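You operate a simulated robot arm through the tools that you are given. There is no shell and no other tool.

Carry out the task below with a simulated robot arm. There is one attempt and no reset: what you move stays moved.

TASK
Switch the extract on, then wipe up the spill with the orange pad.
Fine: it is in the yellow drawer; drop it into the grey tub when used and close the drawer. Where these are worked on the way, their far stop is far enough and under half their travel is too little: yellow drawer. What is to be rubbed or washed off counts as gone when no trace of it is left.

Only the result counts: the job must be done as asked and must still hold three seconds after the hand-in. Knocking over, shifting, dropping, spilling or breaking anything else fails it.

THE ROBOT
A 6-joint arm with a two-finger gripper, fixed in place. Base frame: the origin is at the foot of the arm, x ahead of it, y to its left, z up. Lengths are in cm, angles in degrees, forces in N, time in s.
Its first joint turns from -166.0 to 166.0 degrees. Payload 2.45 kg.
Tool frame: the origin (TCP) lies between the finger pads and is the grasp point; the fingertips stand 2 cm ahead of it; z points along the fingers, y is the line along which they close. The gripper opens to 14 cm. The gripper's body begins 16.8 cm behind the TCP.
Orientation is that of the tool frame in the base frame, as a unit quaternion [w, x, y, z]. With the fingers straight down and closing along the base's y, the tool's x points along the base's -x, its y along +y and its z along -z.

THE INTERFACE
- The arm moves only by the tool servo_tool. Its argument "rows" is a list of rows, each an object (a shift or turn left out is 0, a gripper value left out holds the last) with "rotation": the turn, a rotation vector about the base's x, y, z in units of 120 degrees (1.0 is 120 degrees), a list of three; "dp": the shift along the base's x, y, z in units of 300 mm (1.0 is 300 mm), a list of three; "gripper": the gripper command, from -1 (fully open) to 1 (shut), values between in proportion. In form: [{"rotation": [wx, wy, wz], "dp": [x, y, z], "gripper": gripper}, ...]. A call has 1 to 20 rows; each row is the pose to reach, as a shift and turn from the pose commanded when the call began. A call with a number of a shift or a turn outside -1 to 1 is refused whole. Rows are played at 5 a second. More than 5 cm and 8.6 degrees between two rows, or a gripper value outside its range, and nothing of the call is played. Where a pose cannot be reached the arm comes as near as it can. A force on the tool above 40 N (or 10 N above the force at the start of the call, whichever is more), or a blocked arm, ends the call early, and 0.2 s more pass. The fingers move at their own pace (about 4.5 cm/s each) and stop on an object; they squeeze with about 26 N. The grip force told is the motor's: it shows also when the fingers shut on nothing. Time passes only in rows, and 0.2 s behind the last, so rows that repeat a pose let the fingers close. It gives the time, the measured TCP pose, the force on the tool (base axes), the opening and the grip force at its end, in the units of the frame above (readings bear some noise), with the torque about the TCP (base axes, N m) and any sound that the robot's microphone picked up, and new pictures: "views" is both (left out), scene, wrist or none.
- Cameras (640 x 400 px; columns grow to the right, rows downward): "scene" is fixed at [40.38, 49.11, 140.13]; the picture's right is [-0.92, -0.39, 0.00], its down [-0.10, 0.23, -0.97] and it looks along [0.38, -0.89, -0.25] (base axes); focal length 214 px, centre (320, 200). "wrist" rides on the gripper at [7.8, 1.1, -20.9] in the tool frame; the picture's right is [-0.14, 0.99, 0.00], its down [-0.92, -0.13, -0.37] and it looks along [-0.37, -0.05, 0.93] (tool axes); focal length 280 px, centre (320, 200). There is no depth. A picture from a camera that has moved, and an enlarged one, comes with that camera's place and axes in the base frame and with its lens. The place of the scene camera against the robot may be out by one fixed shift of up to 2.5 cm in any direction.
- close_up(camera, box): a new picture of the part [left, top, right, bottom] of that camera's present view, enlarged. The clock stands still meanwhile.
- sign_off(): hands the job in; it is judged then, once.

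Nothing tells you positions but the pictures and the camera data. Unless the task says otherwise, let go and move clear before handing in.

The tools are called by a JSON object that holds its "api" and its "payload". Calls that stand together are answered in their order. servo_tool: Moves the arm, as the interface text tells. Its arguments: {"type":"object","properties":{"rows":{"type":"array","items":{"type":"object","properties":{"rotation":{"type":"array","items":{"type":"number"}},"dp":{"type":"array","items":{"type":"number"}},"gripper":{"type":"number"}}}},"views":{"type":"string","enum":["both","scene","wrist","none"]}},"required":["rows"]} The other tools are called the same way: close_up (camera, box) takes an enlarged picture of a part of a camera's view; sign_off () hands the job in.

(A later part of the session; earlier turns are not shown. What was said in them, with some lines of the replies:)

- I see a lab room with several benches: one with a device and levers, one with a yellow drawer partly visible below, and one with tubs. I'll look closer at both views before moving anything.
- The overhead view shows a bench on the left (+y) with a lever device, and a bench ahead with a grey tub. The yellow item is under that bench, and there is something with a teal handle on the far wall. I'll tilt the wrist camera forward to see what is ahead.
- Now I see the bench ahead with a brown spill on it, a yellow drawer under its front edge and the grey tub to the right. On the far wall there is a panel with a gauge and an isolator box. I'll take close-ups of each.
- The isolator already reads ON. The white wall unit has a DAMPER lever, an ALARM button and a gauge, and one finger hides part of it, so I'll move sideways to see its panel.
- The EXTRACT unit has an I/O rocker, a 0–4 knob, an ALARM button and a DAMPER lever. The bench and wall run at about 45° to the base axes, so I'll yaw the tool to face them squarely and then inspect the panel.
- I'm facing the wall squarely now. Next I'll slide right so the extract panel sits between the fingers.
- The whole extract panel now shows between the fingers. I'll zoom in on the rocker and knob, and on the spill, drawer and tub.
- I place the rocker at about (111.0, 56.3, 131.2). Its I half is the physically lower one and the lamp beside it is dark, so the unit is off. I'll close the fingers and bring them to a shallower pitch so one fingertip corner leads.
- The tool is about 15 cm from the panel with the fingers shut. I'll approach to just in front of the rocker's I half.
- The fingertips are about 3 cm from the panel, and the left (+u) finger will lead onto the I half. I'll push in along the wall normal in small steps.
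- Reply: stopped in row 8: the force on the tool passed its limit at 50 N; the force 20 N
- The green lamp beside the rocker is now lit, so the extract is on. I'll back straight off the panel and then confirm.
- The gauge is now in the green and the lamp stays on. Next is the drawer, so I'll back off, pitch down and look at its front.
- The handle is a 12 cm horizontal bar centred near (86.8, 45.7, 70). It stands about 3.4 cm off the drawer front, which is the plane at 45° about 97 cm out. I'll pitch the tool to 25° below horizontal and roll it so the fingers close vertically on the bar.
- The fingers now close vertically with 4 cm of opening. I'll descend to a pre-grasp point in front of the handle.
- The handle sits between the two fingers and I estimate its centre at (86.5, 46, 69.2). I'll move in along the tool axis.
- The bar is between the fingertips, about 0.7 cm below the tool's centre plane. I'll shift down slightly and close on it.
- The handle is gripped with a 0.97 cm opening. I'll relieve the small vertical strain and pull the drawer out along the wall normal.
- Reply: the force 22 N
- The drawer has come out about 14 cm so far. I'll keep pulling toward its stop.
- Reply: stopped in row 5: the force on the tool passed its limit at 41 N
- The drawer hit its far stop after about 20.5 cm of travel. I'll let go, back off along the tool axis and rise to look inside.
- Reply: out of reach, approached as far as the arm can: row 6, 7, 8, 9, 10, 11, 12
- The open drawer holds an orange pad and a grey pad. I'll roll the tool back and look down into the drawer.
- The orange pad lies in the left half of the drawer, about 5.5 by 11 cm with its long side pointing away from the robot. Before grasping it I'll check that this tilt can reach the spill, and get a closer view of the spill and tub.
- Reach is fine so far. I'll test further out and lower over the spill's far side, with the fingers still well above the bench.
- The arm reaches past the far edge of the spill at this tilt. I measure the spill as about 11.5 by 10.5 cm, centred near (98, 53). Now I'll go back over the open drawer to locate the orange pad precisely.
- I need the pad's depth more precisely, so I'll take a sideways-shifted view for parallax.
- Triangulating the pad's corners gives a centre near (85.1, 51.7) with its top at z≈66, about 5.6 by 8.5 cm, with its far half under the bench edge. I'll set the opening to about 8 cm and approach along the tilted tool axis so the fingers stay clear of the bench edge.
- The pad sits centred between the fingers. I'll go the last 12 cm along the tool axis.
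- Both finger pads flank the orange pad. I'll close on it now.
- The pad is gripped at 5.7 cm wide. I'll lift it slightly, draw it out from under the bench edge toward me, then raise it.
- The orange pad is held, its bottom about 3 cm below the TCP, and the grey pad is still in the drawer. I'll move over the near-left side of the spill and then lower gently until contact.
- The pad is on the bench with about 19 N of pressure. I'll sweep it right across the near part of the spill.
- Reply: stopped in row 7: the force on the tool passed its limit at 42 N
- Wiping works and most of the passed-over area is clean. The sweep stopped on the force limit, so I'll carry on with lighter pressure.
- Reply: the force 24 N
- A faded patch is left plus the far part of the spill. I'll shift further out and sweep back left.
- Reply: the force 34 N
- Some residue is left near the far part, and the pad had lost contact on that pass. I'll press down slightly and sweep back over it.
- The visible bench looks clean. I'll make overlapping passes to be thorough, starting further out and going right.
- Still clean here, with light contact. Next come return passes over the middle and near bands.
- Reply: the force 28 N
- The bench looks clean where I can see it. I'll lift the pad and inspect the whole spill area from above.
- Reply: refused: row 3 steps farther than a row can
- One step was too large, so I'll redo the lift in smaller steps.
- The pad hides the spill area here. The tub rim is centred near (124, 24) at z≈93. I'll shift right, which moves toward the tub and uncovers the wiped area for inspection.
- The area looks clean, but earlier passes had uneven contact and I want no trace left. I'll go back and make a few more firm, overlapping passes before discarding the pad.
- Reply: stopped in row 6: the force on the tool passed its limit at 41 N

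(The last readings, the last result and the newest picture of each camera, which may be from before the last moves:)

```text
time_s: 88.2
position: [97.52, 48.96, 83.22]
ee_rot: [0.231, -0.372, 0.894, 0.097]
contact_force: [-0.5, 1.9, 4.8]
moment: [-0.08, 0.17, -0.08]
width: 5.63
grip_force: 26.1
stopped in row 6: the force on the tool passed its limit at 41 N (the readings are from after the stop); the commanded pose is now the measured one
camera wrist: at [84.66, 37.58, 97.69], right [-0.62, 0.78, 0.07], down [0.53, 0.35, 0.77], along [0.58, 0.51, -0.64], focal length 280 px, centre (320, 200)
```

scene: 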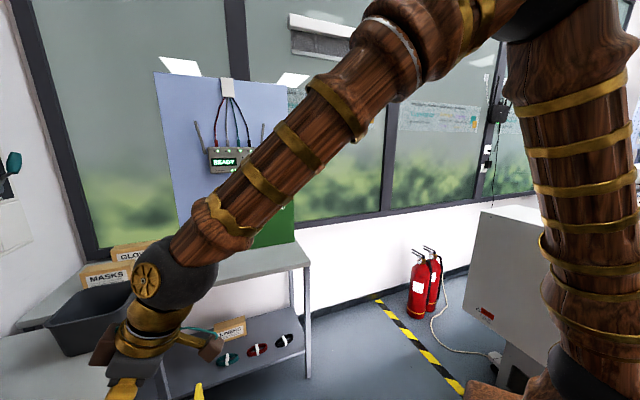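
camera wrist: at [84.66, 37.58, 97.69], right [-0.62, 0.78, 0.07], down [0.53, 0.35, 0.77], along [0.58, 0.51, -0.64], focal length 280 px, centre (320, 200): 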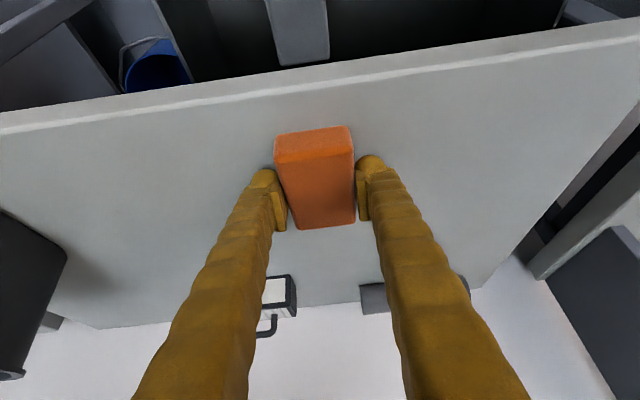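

{"api": "servo_tool", "payload": {"rows": [{"dp": [-0.03, 0.03, 0]}, {"dp": [-0.06, 0.06, 0]}, {"dp": [-0.09, 0.09, 0]}, {"dp": [-0.12, 0.12, 0]}, {"dp": [-0.15, 0.15, 0]}, {"dp": [-0.18, 0.18, 0]}, {"dp": [-0.21, 0.21, 0]}, {"dp": [-0.24, 0.24, 0]}, {"dp": [-0.27, 0.27, 0]}, {"dp": [-0.27, 0.27, 0]}], "views": "none"}}

```text
time_s: 90.4
position: [89.45, 57.07, 83.24]
ee_rot: [0.23, -0.372, 0.894, 0.096]
contact_force: [2.1, -1.7, 19.7]
moment: [-0.05, 0.0, 0.0]
width: 5.64
grip_force: 26.6
```

{"api": "servo_tool", "payload": {"rows": [{"dp": [0.037, 0.037, 0]}, {"dp": [0.075, 0.075, 0]}, {"dp": [0.105, 0.045, 0]}, {"dp": [0.135, 0.015, 0]}, {"dp": [0.165, -0.015, 0]}, {"dp": [0.195, -0.045, 0]}, {"dp": [0.225, -0.075, 0]}, {"dp": [0.255, -0.105, 0]}, {"dp": [0.285, -0.135, 0]}, {"dp": [0.315, -0.165, 0]}, {"dp": [0.345, -0.195, 0]}, {"dp": [0.375, -0.225, 0]}, {"dp": [0.405, -0.255, 0]}, {"dp": [0.435, -0.285, 0]}, {"dp": [0.465, -0.315, 0]}, {"dp": [0.465, -0.315, 0]}], "views": "wrist"}}

```text
time_s: 93.8
position: [103.22, 47.8, 83.36]
ee_rot: [0.231, -0.372, 0.894, 0.095]
contact_force: [-0.2, -0.5, -0.1]
moment: [0.02, 0.04, 0.01]
width: 5.69
grip_force: 25.6
camera wrist: at [90.34, 36.25, 97.83], right [-0.62, 0.78, 0.07], down [0.53, 0.36, 0.77], along [0.58, 0.51, -0.64], focal length 280 px, centre (320, 200)
```

wrist: 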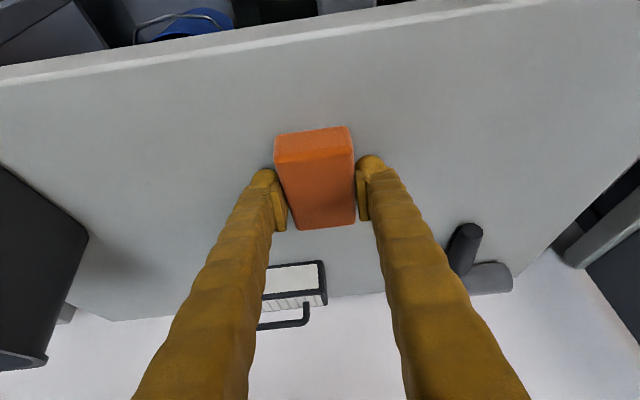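

Right-going sweeps lose contact and left-going ones hold it. I'll press lightly and do a firm left-going pass over the far band.

{"api": "servo_tool", "payload": {"rows": [{"dp": [0.03, 0.03, 0]}, {"dp": [0.05, 0.05, -0.003]}, {"dp": [0.05, 0.05, -0.005]}, {"dp": [0.02, 0.08, -0.006]}, {"dp": [-0.01, 0.11, -0.006]}, {"dp": [-0.04, 0.14, -0.006]}, {"dp": [-0.07, 0.17, -0.006]}, {"dp": [-0.1, 0.2, -0.006]}, {"dp": [-0.13, 0.23, -0.006]}, {"dp": [-0.16, 0.26, -0.006]}, {"dp": [-0.19, 0.29, -0.006]}, {"dp": [-0.22, 0.32, -0.006]}, {"dp": [-0.25, 0.35, -0.006]}, {"dp": [-0.28, 0.38, -0.006]}, {"dp": [-0.31, 0.41, -0.006]}, {"dp": [-0.34, 0.44, -0.006]}, {"dp": [-0.36, 0.46, -0.006]}, {"dp": [-0.36, 0.46, -0.006]}], "views": "none"}}

```text
time_s: 96.1
position: [98.24, 55.66, 83.15]
ee_rot: [0.232, -0.372, 0.894, 0.096]
contact_force: [-0.8, 0.2, 2.3]
moment: [-0.08, 0.14, -0.03]
width: 5.69
grip_force: 26.4
stopped in row 11: the force on the tool passed its limit at 41 N (the readings are from after the stop); the commanded pose is now the measured one
```

{"api": "servo_tool", "payload": {"rows": [{"dp": [-0.03, 0.03, 0]}, {"dp": [-0.06, 0.06, 0]}, {"dp": [-0.09, 0.09, 0]}, {"dp": [-0.12, 0.12, 0]}, {"dp": [-0.15, 0.15, 0]}, {"dp": [-0.18, 0.18, 0]}, {"dp": [-0.21, 0.21, 0]}, {"dp": [-0.24, 0.24, 0]}, {"dp": [-0.24, 0.24, 0]}], "views": "none"}}

```text
time_s: 98.1
position: [91.07, 62.8, 83.19]
ee_rot: [0.232, -0.372, 0.894, 0.096]
contact_force: [3.5, -2.3, 18.9]
moment: [-0.05, 0.05, -0.03]
width: 5.69
grip_force: 26.8
```

One more firm left-going pass over the middle band: lift, return right, lower and sweep.

{"api": "servo_tool", "payload": {"rows": [{"dp": [0, 0, 0.03]}, {"dp": [0.08, -0.1, 0.03]}, {"dp": [0.16, -0.2, 0.03]}, {"dp": [0.24, -0.3, 0.03]}, {"dp": [0.32, -0.4, 0.03]}, {"dp": [0.404, -0.513, 0.03]}, {"dp": [0.404, -0.513, 0.012]}, {"dp": [0.404, -0.513, 0.005]}, {"dp": [0.404, -0.513, 0.001]}, {"dp": [0.404, -0.513, 0.001]}], "views": "none"}}

{"api": "servo_tool", "payload": {"rows": [{"dp": [-0.03, 0.03, 0]}, {"dp": [-0.06, 0.06, 0]}, {"dp": [-0.09, 0.09, 0]}, {"dp": [-0.12, 0.12, 0]}, {"dp": [-0.15, 0.15, 0]}, {"dp": [-0.18, 0.18, 0]}, {"dp": [-0.21, 0.21, 0]}, {"dp": [-0.24, 0.24, 0]}, {"dp": [-0.27, 0.27, 0]}, {"dp": [-0.3, 0.3, 0]}, {"dp": [-0.33, 0.33, 0]}, {"dp": [-0.36, 0.36, 0]}, {"dp": [-0.39, 0.39, 0]}, {"dp": [-0.41, 0.41, 0]}], "views": "none"}}

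```text
time_s: 100.3
position: [103.22, 47.46, 83.14]
ee_rot: [0.231, -0.372, 0.894, 0.096]
contact_force: [0.9, -2.1, 4.3]
moment: [0.02, 0.03, 0.0]
width: 5.69
grip_force: 25.9
```

```text
time_s: 103.3
position: [90.8, 59.7, 83.14]
ee_rot: [0.232, -0.372, 0.894, 0.097]
contact_force: [-0.4, -0.2, 0.1]
moment: [-0.02, 0.0, 0.0]
width: 5.69
grip_force: 26.2
```

Passes done. I'll lift the pad clear and inspect again from the tub side.

{"api": "servo_tool", "payload": {"rows": [{"dp": [0, 0, 0.14]}, {"dp": [0, 0, 0.28]}, {"dp": [0, -0.05, 0.42]}, {"dp": [0, -0.1, 0.56]}, {"dp": [0.02, -0.2, 0.68]}, {"dp": [0.04, -0.3, 0.79]}, {"dp": [0.08, -0.42, 0.88]}, {"dp": [0.12, -0.56, 0.93]}, {"dp": [0.16, -0.7, 0.94]}, {"dp": [0.2, -0.84, 0.94]}, {"dp": [0.24, -0.98, 0.94]}, {"dp": [0.24, -0.98, 0.94]}], "views": "wrist"}}

{"api": "close_up", "payload": {"camera": "wrist", "box": [360, 80, 500, 170]}}

```text
time_s: 105.9
position: [97.98, 30.44, 111.24]
ee_rot: [0.231, -0.372, 0.894, 0.097]
contact_force: [0.2, 0.9, -1.1]
moment: [0.02, 0.03, 0.03]
width: 5.66
grip_force: 26.0
camera wrist: at [85.07, 18.98, 125.65], right [-0.62, 0.78, 0.07], down [0.53, 0.35, 0.77], along [0.58, 0.51, -0.64], focal length 280 px, centre (320, 200)
```

wrist: 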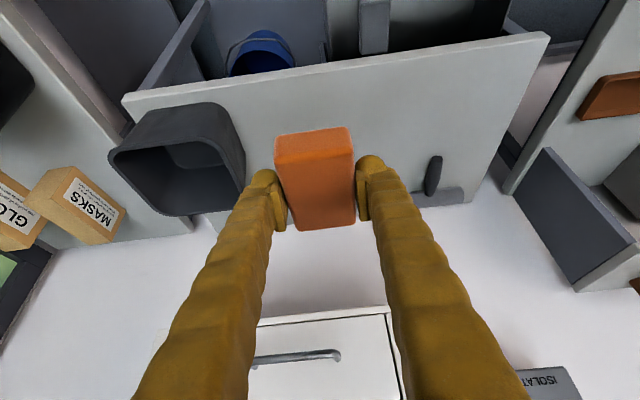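

```text
4.44 times, centred on (430, 125) of wrist
camera zoom: at [85.07, 18.98, 125.65], right [-0.62, 0.78, 0.07], down [0.53, 0.35, 0.77], along [0.58, 0.51, -0.64], focal length 1246 px, centre (-169, 533)
```

zoom: 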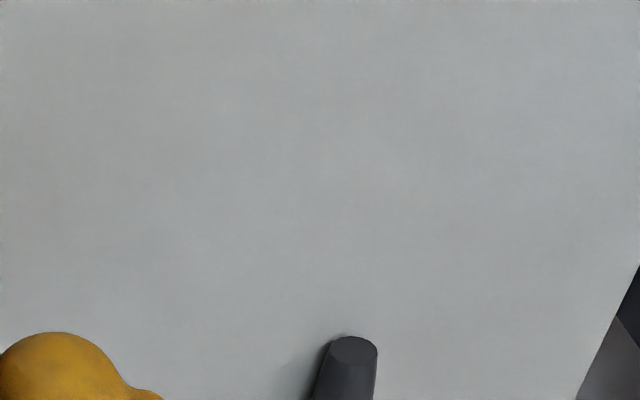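

No trace of the spill is left. Next I'll turn the tool toward the tub and lay it shallower, which gives the reach needed to drop the pad in the centre.

{"api": "servo_tool", "payload": {"rows": [{"rotation": [0, 0, -0.068]}, {"rotation": [0, 0, -0.136]}, {"rotation": [0, 0, -0.204]}, {"rotation": [0, 0, -0.272]}, {"rotation": [0, 0, -0.272]}], "views": "none"}}

{"api": "servo_tool", "payload": {"rows": [{"rotation": [0.0134, -0.0632, 0]}, {"rotation": [0.0268, -0.1264, 0]}, {"rotation": [0.0403, -0.1895, 0]}, {"rotation": [0.0537, -0.2527, 0]}, {"rotation": [0.0537, -0.2527, 0]}], "views": "both"}}

```text
time_s: 107.1
position: [98.1, 30.48, 111.52]
ee_rot: [0.248, -0.105, 0.963, 0.028]
contact_force: [-0.1, -0.9, -0.2]
moment: [-0.03, 0.0, -0.02]
width: 5.69
grip_force: 26.1
```

```text
time_s: 108.3
position: [98.2, 29.07, 110.98]
ee_rot: [0.46, -0.061, 0.885, 0.042]
contact_force: [1.3, -0.4, 1.2]
moment: [-0.13, 0.23, 0.07]
width: 5.68
grip_force: 26.2
out of reach, approached as far as the arm can: row 3, 4, 5
camera wrist: at [76.64, 26.66, 116.59], right [-0.07, 0.99, 0.13], down [0.25, -0.11, 0.96], along [0.97, 0.1, -0.24], focal length 280 px, centre (320, 200)
```

scene: 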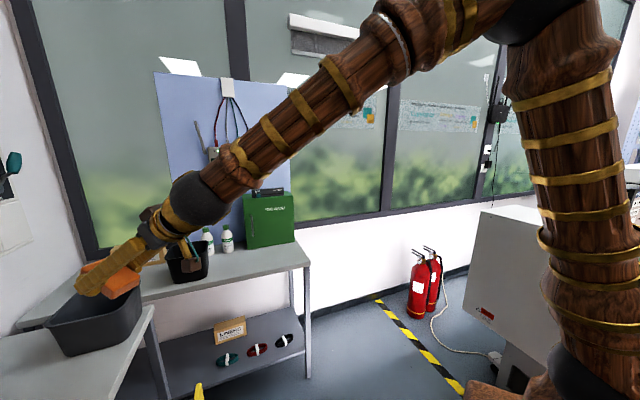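
wrist: 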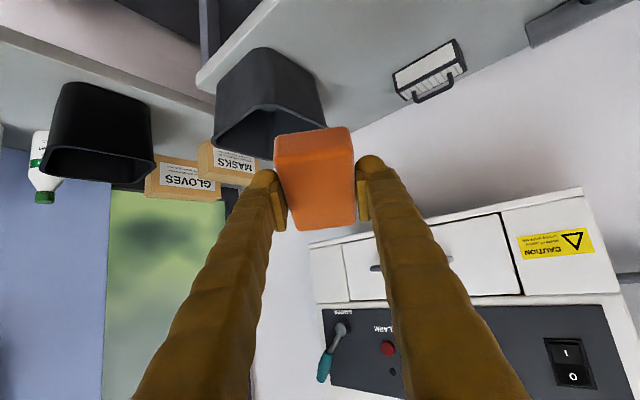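

The pose hit a wrist singularity near the limit, since the tool lines up with the forearm here. Extending outward toward the tub should clear it, so I'll move out in small steps, staying high.

{"api": "servo_tool", "payload": {"rows": [{"dp": [0.1, -0.02, 0.0]}, {"dp": [0.2, -0.05, 0.0]}, {"dp": [0.3, -0.08, 0.0]}, {"dp": [0.4, -0.11, -0.02]}, {"dp": [0.5, -0.14, -0.05]}, {"dp": [0.6, -0.17, -0.08]}, {"dp": [0.6, -0.17, -0.08]}], "views": "both"}}

```text
time_s: 109.9
position: [116.36, 23.74, 108.65]
ee_rot: [0.465, -0.088, 0.88, 0.031]
contact_force: [-0.6, 0.2, -0.4]
moment: [0.0, 0.03, 0.02]
width: 5.69
grip_force: 26.1
camera wrist: at [94.7, 20.91, 113.92], right [-0.11, 0.99, 0.08], down [0.23, -0.06, 0.97], along [0.97, 0.12, -0.22], focal length 280 px, centre (320, 200)
```

scene: 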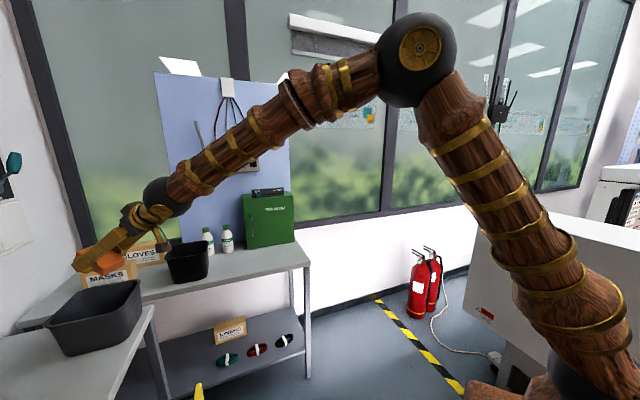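
wrist: 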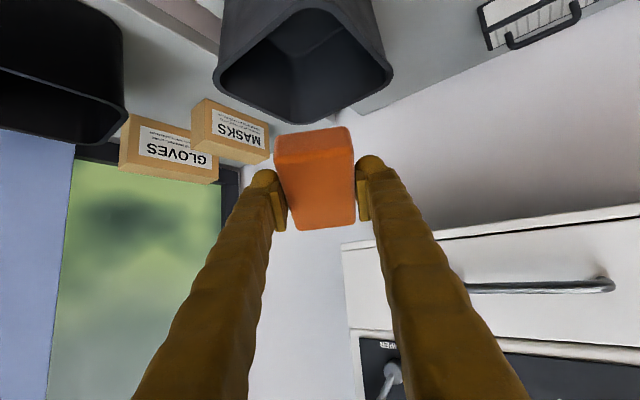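

Reach is fine here, and the tub rim is just ahead and below, centred near (124, 24, 93). I'll move over the centre.

{"api": "servo_tool", "payload": {"rows": [{"dp": [0.08, 0.008, -0.02]}, {"dp": [0.15, 0.015, -0.06]}, {"dp": [0.205, 0.02, -0.12]}, {"dp": [0.22, 0.02, -0.2]}, {"dp": [0.22, 0.02, -0.2]}], "views": "both"}}

```text
time_s: 111.1
position: [123.17, 24.46, 102.84]
ee_rot: [0.466, -0.088, 0.88, 0.03]
contact_force: [0.5, -0.1, -0.6]
moment: [0.0, 0.03, 0.02]
width: 5.68
grip_force: 25.4
camera wrist: at [101.42, 21.59, 108.0], right [-0.1, 0.99, 0.09], down [0.23, -0.06, 0.97], along [0.97, 0.12, -0.22], focal length 280 px, centre (320, 200)
```

scene: 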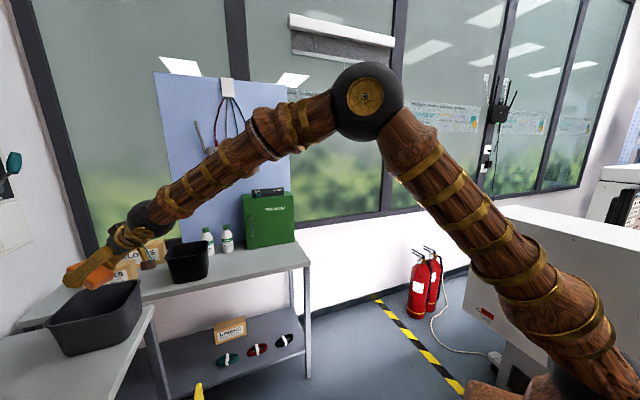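
wrist: 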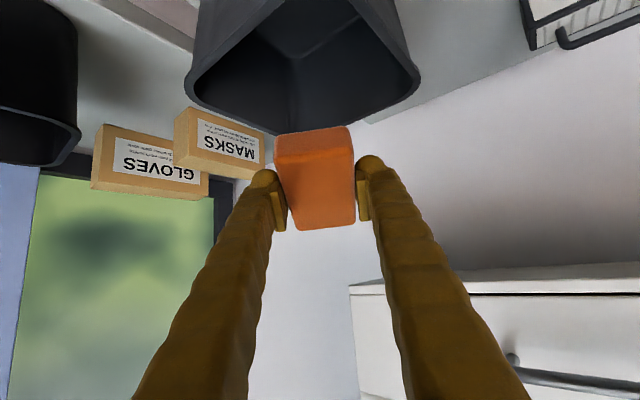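

The pad is over the tub's centre. I'll lower it to rim level and release it.

{"api": "servo_tool", "payload": {"rows": [{"dp": [0, 0, -0.07]}, {"dp": [0, 0, -0.14]}, {"dp": [0, 0, -0.2]}, {"dp": [0, 0, -0.22]}, {"dp": [0, 0, -0.22]}], "views": "both"}}

```text
time_s: 112.3
position: [123.27, 24.67, 96.39]
ee_rot: [0.466, -0.089, 0.88, 0.031]
contact_force: [0.6, -0.1, -0.7]
moment: [0.0, 0.05, -0.01]
width: 5.65
grip_force: 25.7
camera wrist: at [101.52, 21.81, 101.53], right [-0.11, 0.99, 0.08], down [0.23, -0.06, 0.97], along [0.97, 0.12, -0.22], focal length 280 px, centre (320, 200)
```

scene: 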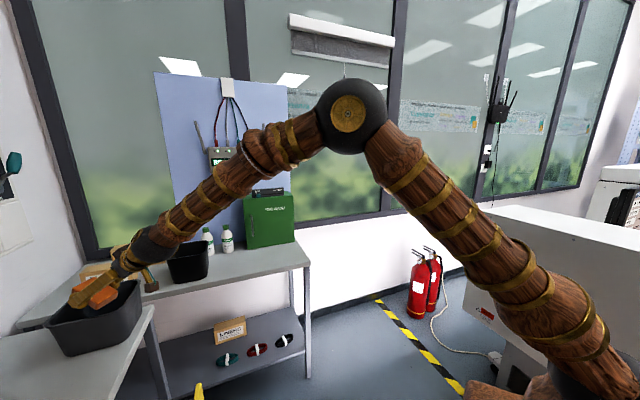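
wrist: 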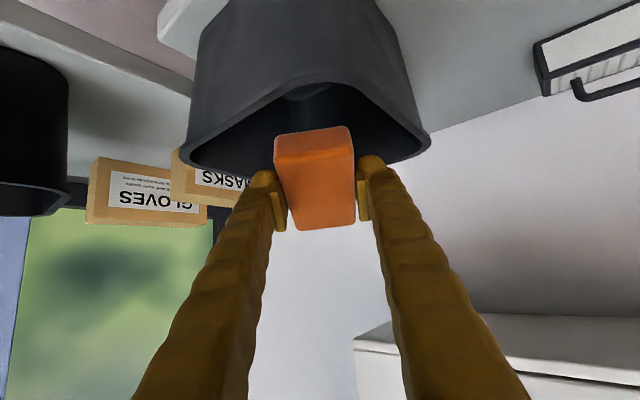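

The pad sits at rim level inside the tub's outline in both views. I'll release it.

{"api": "servo_tool", "payload": {"rows": [{"gripper": -0.3}, {"gripper": -0.3}, {"gripper": -0.3}, {"gripper": -0.3}, {"gripper": -0.3}, {"gripper": -0.3}], "views": "both"}}

```text
time_s: 113.7
position: [123.2, 24.75, 96.2]
ee_rot: [0.465, -0.088, 0.881, 0.029]
contact_force: [0.0, 0.5, -0.3]
moment: [-0.02, -0.01, -0.02]
width: 9.09
grip_force: 0.0
camera wrist: at [101.52, 21.81, 101.55], right [-0.1, 0.99, 0.08], down [0.23, -0.06, 0.97], along [0.97, 0.12, -0.22], focal length 280 px, centre (320, 200)
```

scene: 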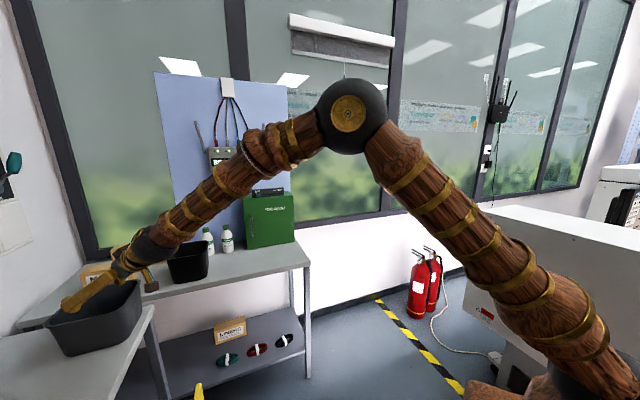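
wrist: 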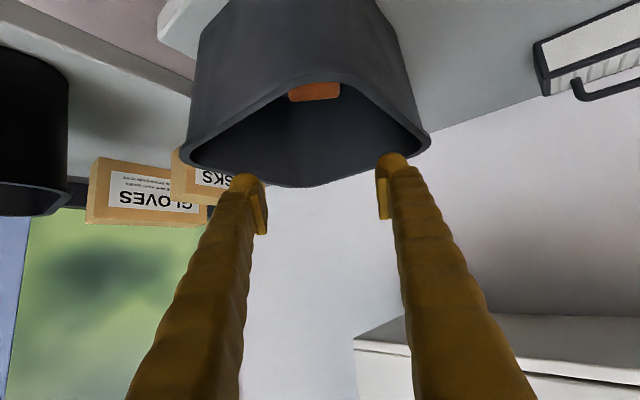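

The pad dropped into the tub and is visible inside. I'll rise straight up, retreat, and close the fingers ready to push the drawer shut.

{"api": "servo_tool", "payload": {"rows": [{"dp": [0, 0, 0.12]}, {"dp": [0, 0, 0.25]}, {"dp": [-0.04, 0, 0.38]}, {"dp": [-0.16, 0.01, 0.46]}, {"dp": [-0.3, 0.02, 0.5]}, {"dp": [-0.44, 0.03, 0.52]}, {"dp": [-0.58, 0.04, 0.52], "gripper": 1}, {"dp": [-0.58, 0.04, 0.52], "gripper": 1}], "views": "wrist"}}

{"api": "close_up", "payload": {"camera": "wrist", "box": [160, 0, 440, 180]}}

```text
time_s: 115.5
position: [105.62, 25.82, 111.95]
ee_rot: [0.465, -0.088, 0.88, 0.03]
contact_force: [0.4, -0.2, 0.3]
moment: [-0.01, -0.02, -0.01]
width: 3.84
grip_force: 0.0
camera wrist: at [83.93, 22.87, 117.09], right [-0.11, 0.99, 0.09], down [0.23, -0.06, 0.97], along [0.97, 0.12, -0.22], focal length 280 px, centre (320, 200)
```

wrist: 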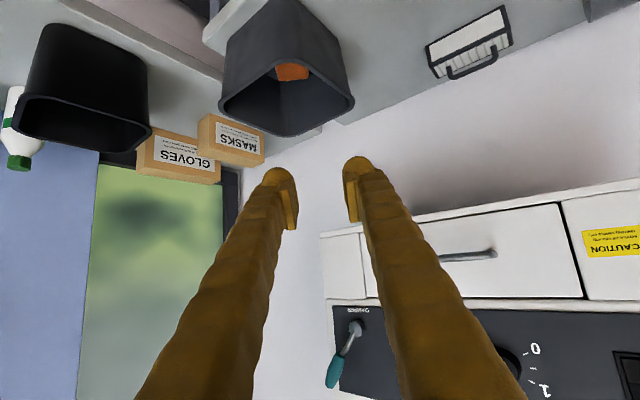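

```text
2.22 times, centred on (300, 90) of wrist
camera zoom: at [83.93, 22.87, 117.09], right [-0.11, 0.99, 0.09], down [0.23, -0.06, 0.97], along [0.97, 0.12, -0.22], focal length 623 px, centre (364, 444)
```

zoom: 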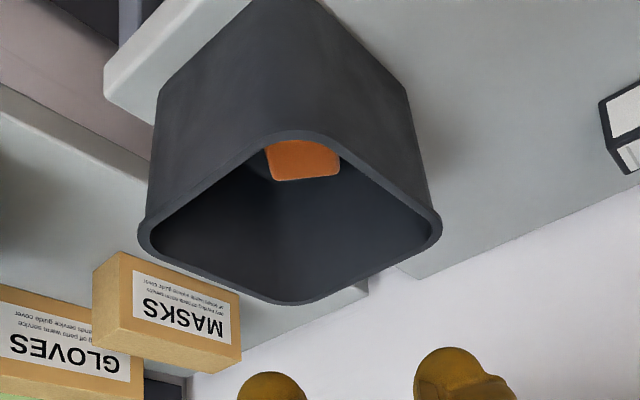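

The pad rests in the tub. I'll turn the tool back to face the drawer (azimuth 45°) before moving to it.

{"api": "servo_tool", "payload": {"rows": [{"rotation": [0, 0, 0.0592], "gripper": 1}, {"rotation": [0, 0, 0.1183]}, {"rotation": [0, 0, 0.1775]}, {"rotation": [0, 0, 0.2367]}, {"rotation": [0, 0, 0.2958]}, {"rotation": [0, 0, 0.2958]}], "views": "none"}}

{"api": "servo_tool", "payload": {"rows": [{"rotation": [-0.046, 0.046, 0], "dp": [-0.13, 0.01, 0]}, {"rotation": [-0.092, 0.092, 0], "dp": [-0.26, 0.02, 0]}, {"rotation": [-0.092, 0.092, 0], "dp": [-0.4, 0.03, 0]}, {"rotation": [-0.092, 0.092, 0], "dp": [-0.54, 0.04, 0]}, {"rotation": [-0.092, 0.092, 0], "dp": [-0.68, 0.05, 0]}, {"rotation": [-0.092, 0.092, 0], "dp": [-0.82, 0.07, 0]}, {"rotation": [-0.092, 0.092, 0], "dp": [-0.96, 0.09, 0]}, {"rotation": [-0.092, 0.092, 0], "dp": [-0.96, 0.09, 0]}], "views": "wrist"}}

```text
time_s: 116.9
position: [105.58, 25.8, 111.95]
ee_rot: [0.434, -0.353, 0.811, 0.171]
contact_force: [-0.2, -0.5, 0.0]
moment: [-0.02, 0.02, 0.0]
width: 0.01
grip_force: 25.8
out of reach, approached as far as the arm can: row 1
```

```text
time_s: 118.7
position: [77.01, 28.24, 111.79]
ee_rot: [0.318, -0.374, 0.862, 0.124]
contact_force: [1.0, -0.7, -0.1]
moment: [-0.01, 0.0, 0.01]
width: 0.0
grip_force: 25.4
camera wrist: at [62.59, 14.93, 122.75], right [-0.65, 0.76, 0.07], down [0.4, 0.27, 0.88], along [0.65, 0.59, -0.48], focal length 280 px, centre (320, 200)
```

wrist: 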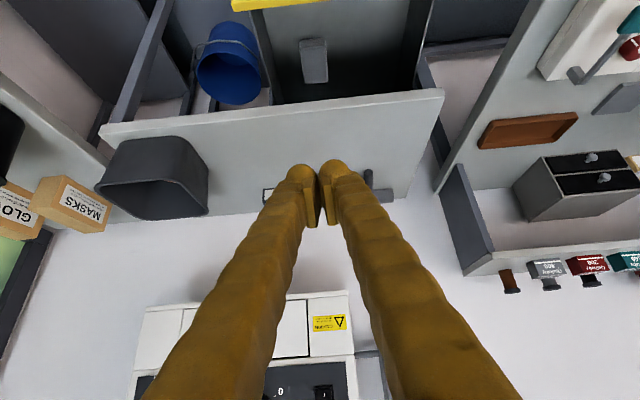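

The tool now points 50° down toward the drawer with the fingers shut, and the wiped bench looks clean. I'll descend in front of the open drawer's face.

{"api": "servo_tool", "payload": {"rows": [{"dp": [-0.07, 0.01, -0.12]}, {"dp": [-0.14, 0.03, -0.25]}, {"dp": [-0.21, 0.05, -0.38]}, {"dp": [-0.21, 0.05, -0.53]}, {"dp": [-0.21, 0.05, -0.68]}, {"dp": [-0.21, 0.05, -0.83]}, {"dp": [-0.21, 0.05, -0.83]}], "views": "wrist"}}

```text
time_s: 120.3
position: [70.49, 29.73, 87.12]
ee_rot: [0.318, -0.374, 0.862, 0.125]
contact_force: [0.4, -0.8, -0.1]
moment: [0.01, 0.01, -0.03]
width: 0.02
grip_force: 26.0
camera wrist: at [55.98, 16.53, 97.96], right [-0.65, 0.76, 0.07], down [0.4, 0.27, 0.88], along [0.65, 0.59, -0.48], focal length 280 px, centre (320, 200)
```

wrist: 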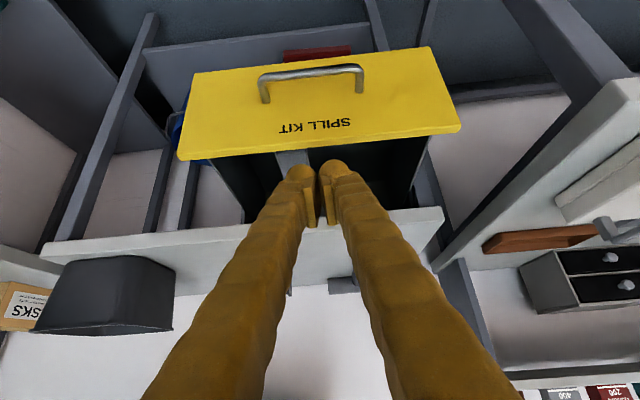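

The panel face is at n≈77 and the handle bar is below my path. I'll lower the fingertips to just below the panel's top edge, above the bar.

{"api": "servo_tool", "payload": {"rows": [{"dp": [0, 0, -0.14]}, {"dp": [0, 0, -0.27]}, {"dp": [0, 0, -0.36]}, {"dp": [0, 0, -0.417]}, {"dp": [0, 0, -0.417]}], "views": "both"}}

```text
time_s: 121.5
position: [70.6, 29.84, 74.71]
ee_rot: [0.319, -0.374, 0.862, 0.126]
contact_force: [0.2, -0.5, -0.3]
moment: [0.01, 0.02, 0.02]
width: 0.01
grip_force: 25.9
camera wrist: at [56.07, 16.6, 85.58], right [-0.65, 0.76, 0.07], down [0.4, 0.27, 0.88], along [0.65, 0.59, -0.48], focal length 280 px, centre (320, 200)
```

scene: 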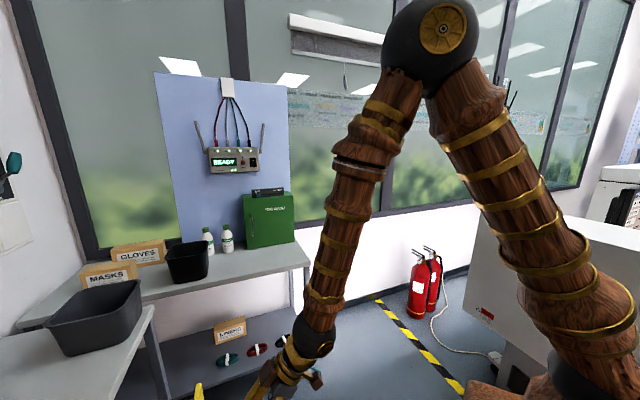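
wrist: 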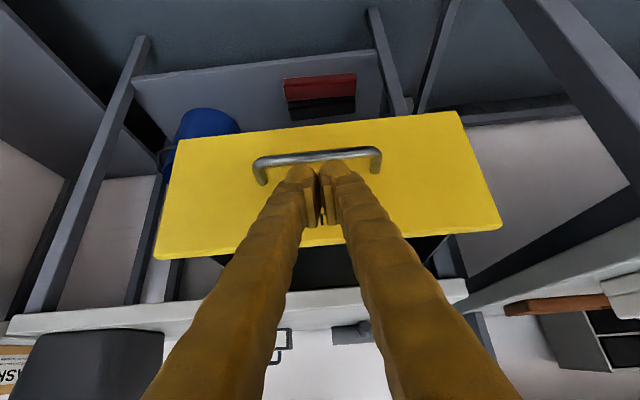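

The fingertips are in front of the yellow panel, above the handle bar, with no contact. I'll push along the wall normal to close the drawer.

{"api": "servo_tool", "payload": {"rows": [{"dp": [0.05, 0.05, 0]}, {"dp": [0.09, 0.09, 0]}, {"dp": [0.13, 0.13, 0]}, {"dp": [0.18, 0.18, 0]}, {"dp": [0.23, 0.23, 0]}, {"dp": [0.28, 0.28, 0]}, {"dp": [0.33, 0.33, 0]}, {"dp": [0.33, 0.33, 0]}], "views": "wrist"}}

```text
time_s: 123.3
position: [80.55, 39.88, 74.53]
ee_rot: [0.318, -0.373, 0.863, 0.124]
contact_force: [0.4, 0.4, 1.1]
moment: [0.0, -0.01, 0.01]
width: 0.0
grip_force: 25.5
camera wrist: at [66.0, 26.55, 85.47], right [-0.65, 0.76, 0.07], down [0.4, 0.27, 0.88], along [0.65, 0.59, -0.48], focal length 280 px, centre (320, 200)
```

wrist: 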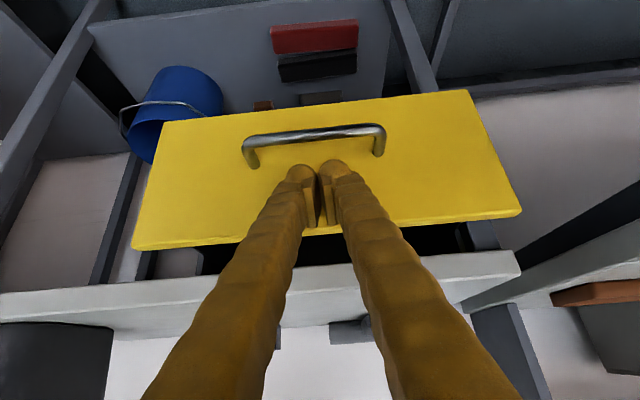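

The drawer is moving in. I'll continue until it meets its stop.

{"api": "servo_tool", "payload": {"rows": [{"dp": [0.05, 0.05, 0]}, {"dp": [0.1, 0.1, 0]}, {"dp": [0.14, 0.14, 0]}, {"dp": [0.17, 0.17, 0]}, {"dp": [0.19, 0.19, 0]}, {"dp": [0.205, 0.205, 0]}, {"dp": [0.215, 0.215, 0]}, {"dp": [0.225, 0.225, 0]}, {"dp": [0.235, 0.235, 0]}, {"dp": [0.245, 0.245, 0]}, {"dp": [0.255, 0.255, 0]}], "views": "both"}}

```text
time_s: 125.4
position: [87.27, 46.83, 74.62]
ee_rot: [0.315, -0.375, 0.863, 0.124]
contact_force: [-7.6, -5.3, 4.1]
moment: [0.02, -0.08, -0.07]
width: 0.01
grip_force: 29.5
stopped in row 10: the force on the tool passed its limit at 54 N (the readings are from after the stop); the commanded pose is now the measured one
camera wrist: at [72.91, 33.53, 85.56], right [-0.65, 0.76, 0.07], down [0.4, 0.27, 0.87], along [0.65, 0.59, -0.48], focal length 280 px, centre (320, 200)
```

scene: 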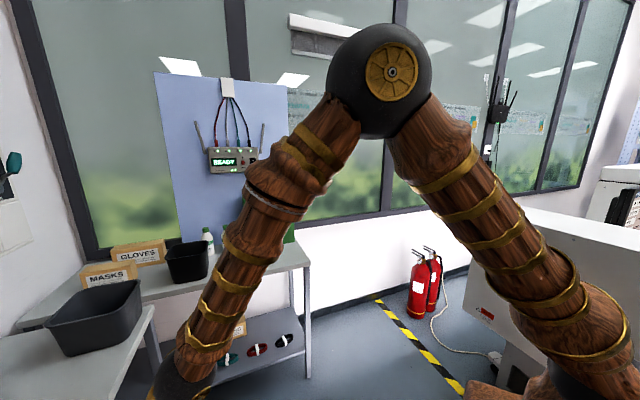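
wrist: 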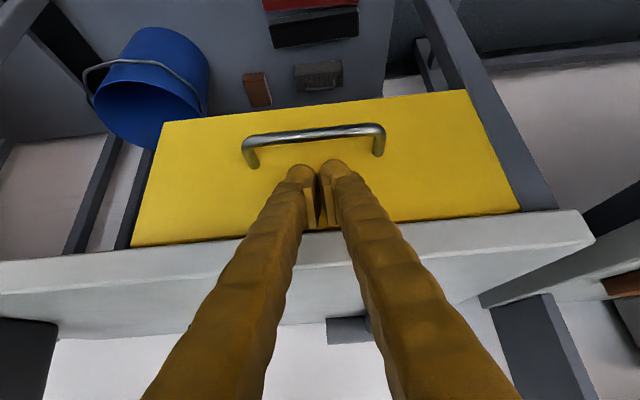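

The drawer stopped hard at its closed position, with the panel flush under the bench edge. I'll back straight off, rise and check everything.

{"api": "servo_tool", "payload": {"rows": [{"dp": [-0.05, -0.05, 0.01]}, {"dp": [-0.13, -0.13, 0.05]}, {"dp": [-0.22, -0.22, 0.1]}, {"dp": [-0.3, -0.3, 0.17]}, {"dp": [-0.36, -0.36, 0.28]}, {"dp": [-0.38, -0.38, 0.42]}, {"dp": [-0.38, -0.38, 0.57]}, {"dp": [-0.38, -0.38, 0.72]}, {"dp": [-0.38, -0.38, 0.87]}, {"dp": [-0.38, -0.38, 1.0]}, {"dp": [-0.38, -0.38, 1.0], "gripper": -1}, {"dp": [-0.38, -0.38, 1.0], "gripper": -1}, {"dp": [-0.38, -0.38, 1.0], "gripper": -1}, {"dp": [-0.38, -0.38, 1.0], "gripper": -1}, {"dp": [-0.38, -0.38, 1.0], "gripper": -1}, {"dp": [-0.38, -0.38, 1.0], "gripper": -1}], "views": "both"}}

```text
time_s: 128.8
position: [76.02, 35.29, 104.51]
ee_rot: [0.317, -0.374, 0.863, 0.124]
contact_force: [-0.1, -0.8, -0.3]
moment: [0.0, 0.0, 0.01]
width: 12.38
grip_force: 0.1
camera wrist: at [61.55, 21.95, 115.45], right [-0.65, 0.76, 0.07], down [0.4, 0.27, 0.88], along [0.65, 0.59, -0.48], focal length 280 px, centre (320, 200)
```

scene: 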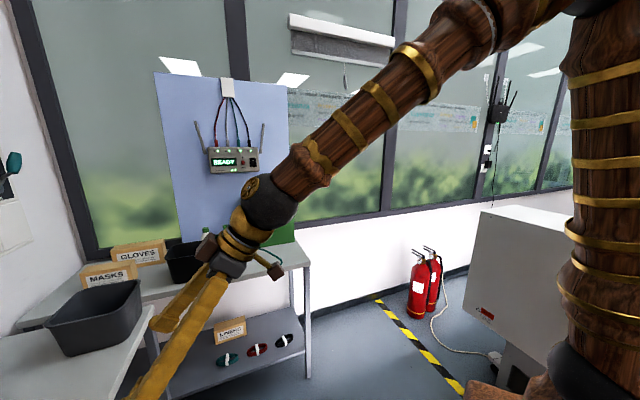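
wrist: 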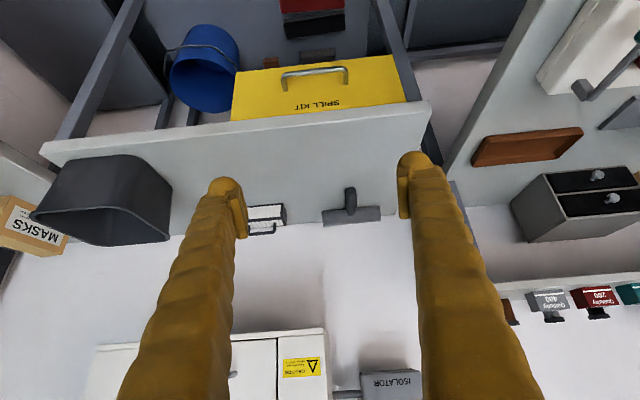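

{"api": "close_up", "payload": {"camera": "wrist", "box": [220, 60, 430, 190]}}

{"api": "close_up", "payload": {"camera": "wrist", "box": [240, 115, 420, 215]}}

{"api": "close_up", "payload": {"camera": "wrist", "box": [0, 120, 220, 260]}}

```text
3.05 times, centred on (325, 125) of wrist
camera zoom: at [61.55, 21.95, 115.45], right [-0.65, 0.76, 0.07], down [0.4, 0.27, 0.88], along [0.65, 0.59, -0.48], focal length 854 px, centre (305, 429)
```

zoom: 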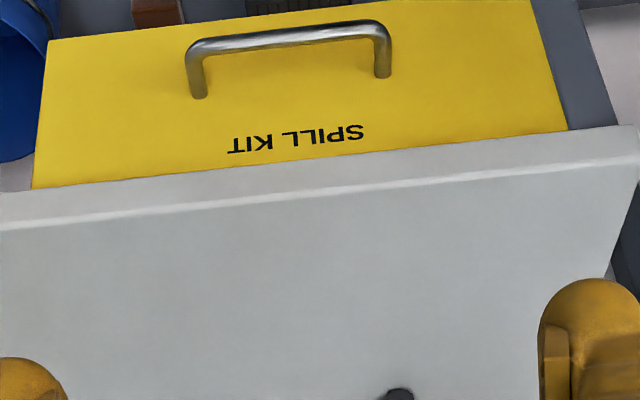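

```text
3.56 times, centred on (330, 165) of wrist
camera zoom: at [61.55, 21.95, 115.45], right [-0.65, 0.76, 0.07], down [0.4, 0.27, 0.88], along [0.65, 0.59, -0.48], focal length 997 px, centre (284, 324)
```

zoom: 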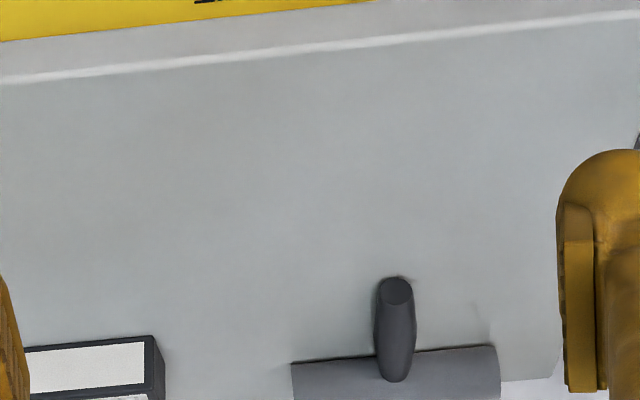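

```text
2.86 times, centred on (110, 190) of wrist
camera zoom: at [61.55, 21.95, 115.45], right [-0.65, 0.76, 0.07], down [0.4, 0.27, 0.88], along [0.65, 0.59, -0.48], focal length 801 px, centre (920, 229)
```

zoom: 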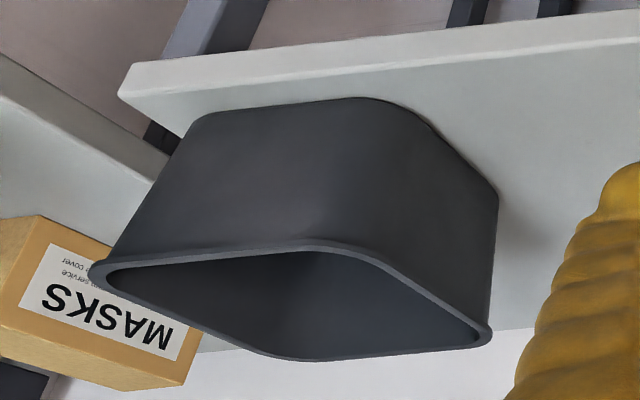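

The drawer is shut, with the handle back at its original place, and the bench is clean. I'll rise for a final look at the tub and the extract unit.

{"api": "servo_tool", "payload": {"rows": [{"dp": [0.0, 0.0, 0.15], "gripper": -1}, {"dp": [0.03, -0.06, 0.3]}, {"dp": [0.06, -0.13, 0.44]}, {"dp": [0.1, -0.2, 0.58]}, {"dp": [0.14, -0.28, 0.7]}, {"dp": [0.18, -0.36, 0.8]}, {"dp": [0.18, -0.36, 0.8]}], "views": "both"}}

```text
time_s: 130.4
position: [81.43, 24.87, 128.72]
ee_rot: [0.318, -0.375, 0.862, 0.125]
contact_force: [0.2, 0.6, -0.4]
moment: [-0.03, 0.0, 0.02]
width: 14.0
grip_force: 0.1
camera wrist: at [66.9, 11.62, 139.58], right [-0.65, 0.76, 0.07], down [0.4, 0.27, 0.88], along [0.65, 0.59, -0.48], focal length 280 px, centre (320, 200)
```

scene: 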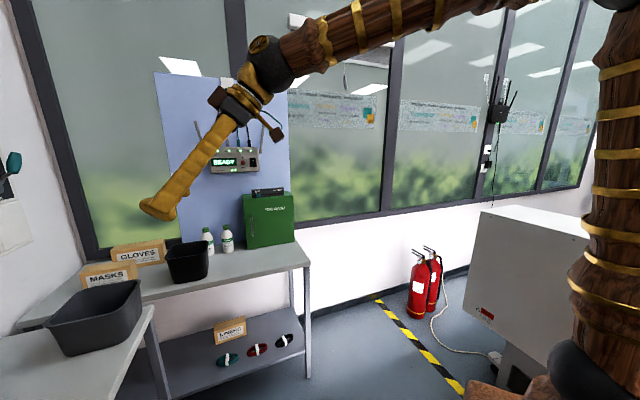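
wrist: 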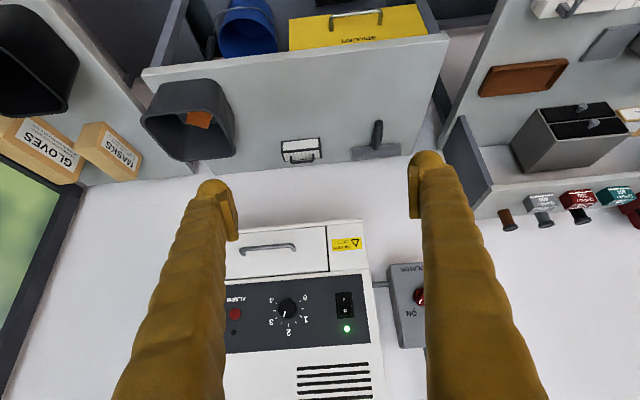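

{"api": "close_up", "payload": {"camera": "wrist", "box": [130, 60, 270, 170]}}

{"api": "close_up", "payload": {"camera": "wrist", "box": [220, 20, 450, 170]}}

{"api": "close_up", "payload": {"camera": "wrist", "box": [280, 80, 400, 160]}}

```text
3.64 times, centred on (200, 115) of wrist
camera zoom: at [66.9, 11.62, 139.58], right [-0.65, 0.76, 0.07], down [0.4, 0.27, 0.88], along [0.65, 0.59, -0.48], focal length 1020 px, centre (756, 509)
```

zoom: 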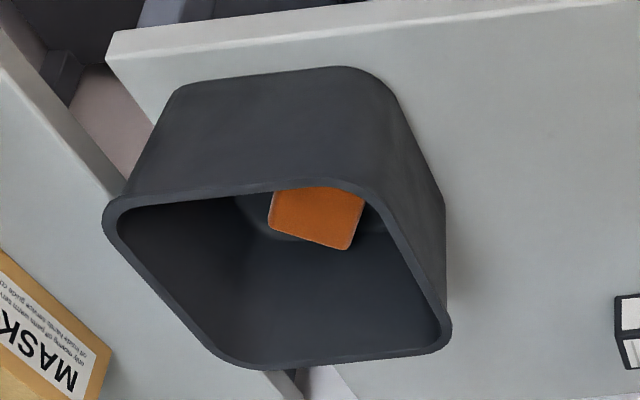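

```text
2.67 times, centred on (335, 95) of wrist
camera zoom: at [66.9, 11.62, 139.58], right [-0.65, 0.76, 0.07], down [0.4, 0.27, 0.88], along [0.65, 0.59, -0.48], focal length 748 px, centre (280, 480)
```

zoom: 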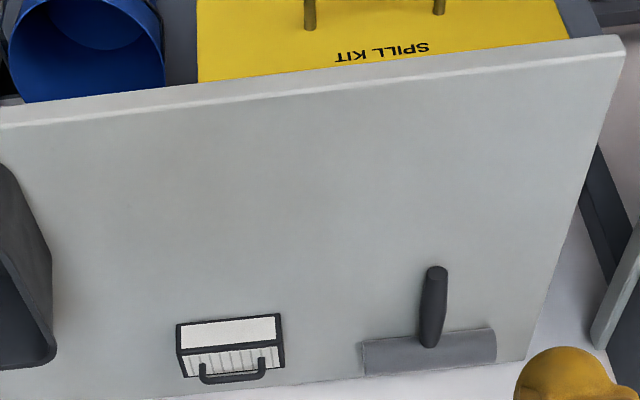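

```text
5.00 times, centred on (340, 120) of wrist
camera zoom: at [66.9, 11.62, 139.58], right [-0.65, 0.76, 0.07], down [0.4, 0.27, 0.88], along [0.65, 0.59, -0.48], focal length 1402 px, centre (220, 600)
```

zoom: 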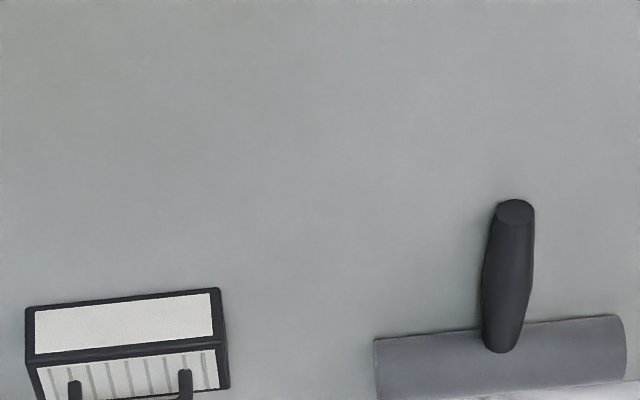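

The extract lamp is lit, the drawer is closed, the orange pad is in the grey tub, and the bench shows no trace of the spill. The arm is clear of everything, so I'm handing in.

{"api": "sign_off", "payload": {}}

```text
The job is handed in.
```

The job is done and handed in; the hand-in gave no verdict back. My last pictures show:

- **Extract:** switched on at its rocker. The green lamp is lit, and the gauge was in the green when I checked it after switching on.
- **Spill:** wiped up with the orange pad in several overlapping passes. I can see no trace left on the bench, even zoomed in.
- **Pad:** lying inside the grey tub.
- **Yellow drawer:** pulled to its far stop to get the pad out, then pushed shut until it met its stop. The handle is back where it started.

I saw nothing else knocked or shifted. The gripper is open and empty, and the arm is well clear of the bench.
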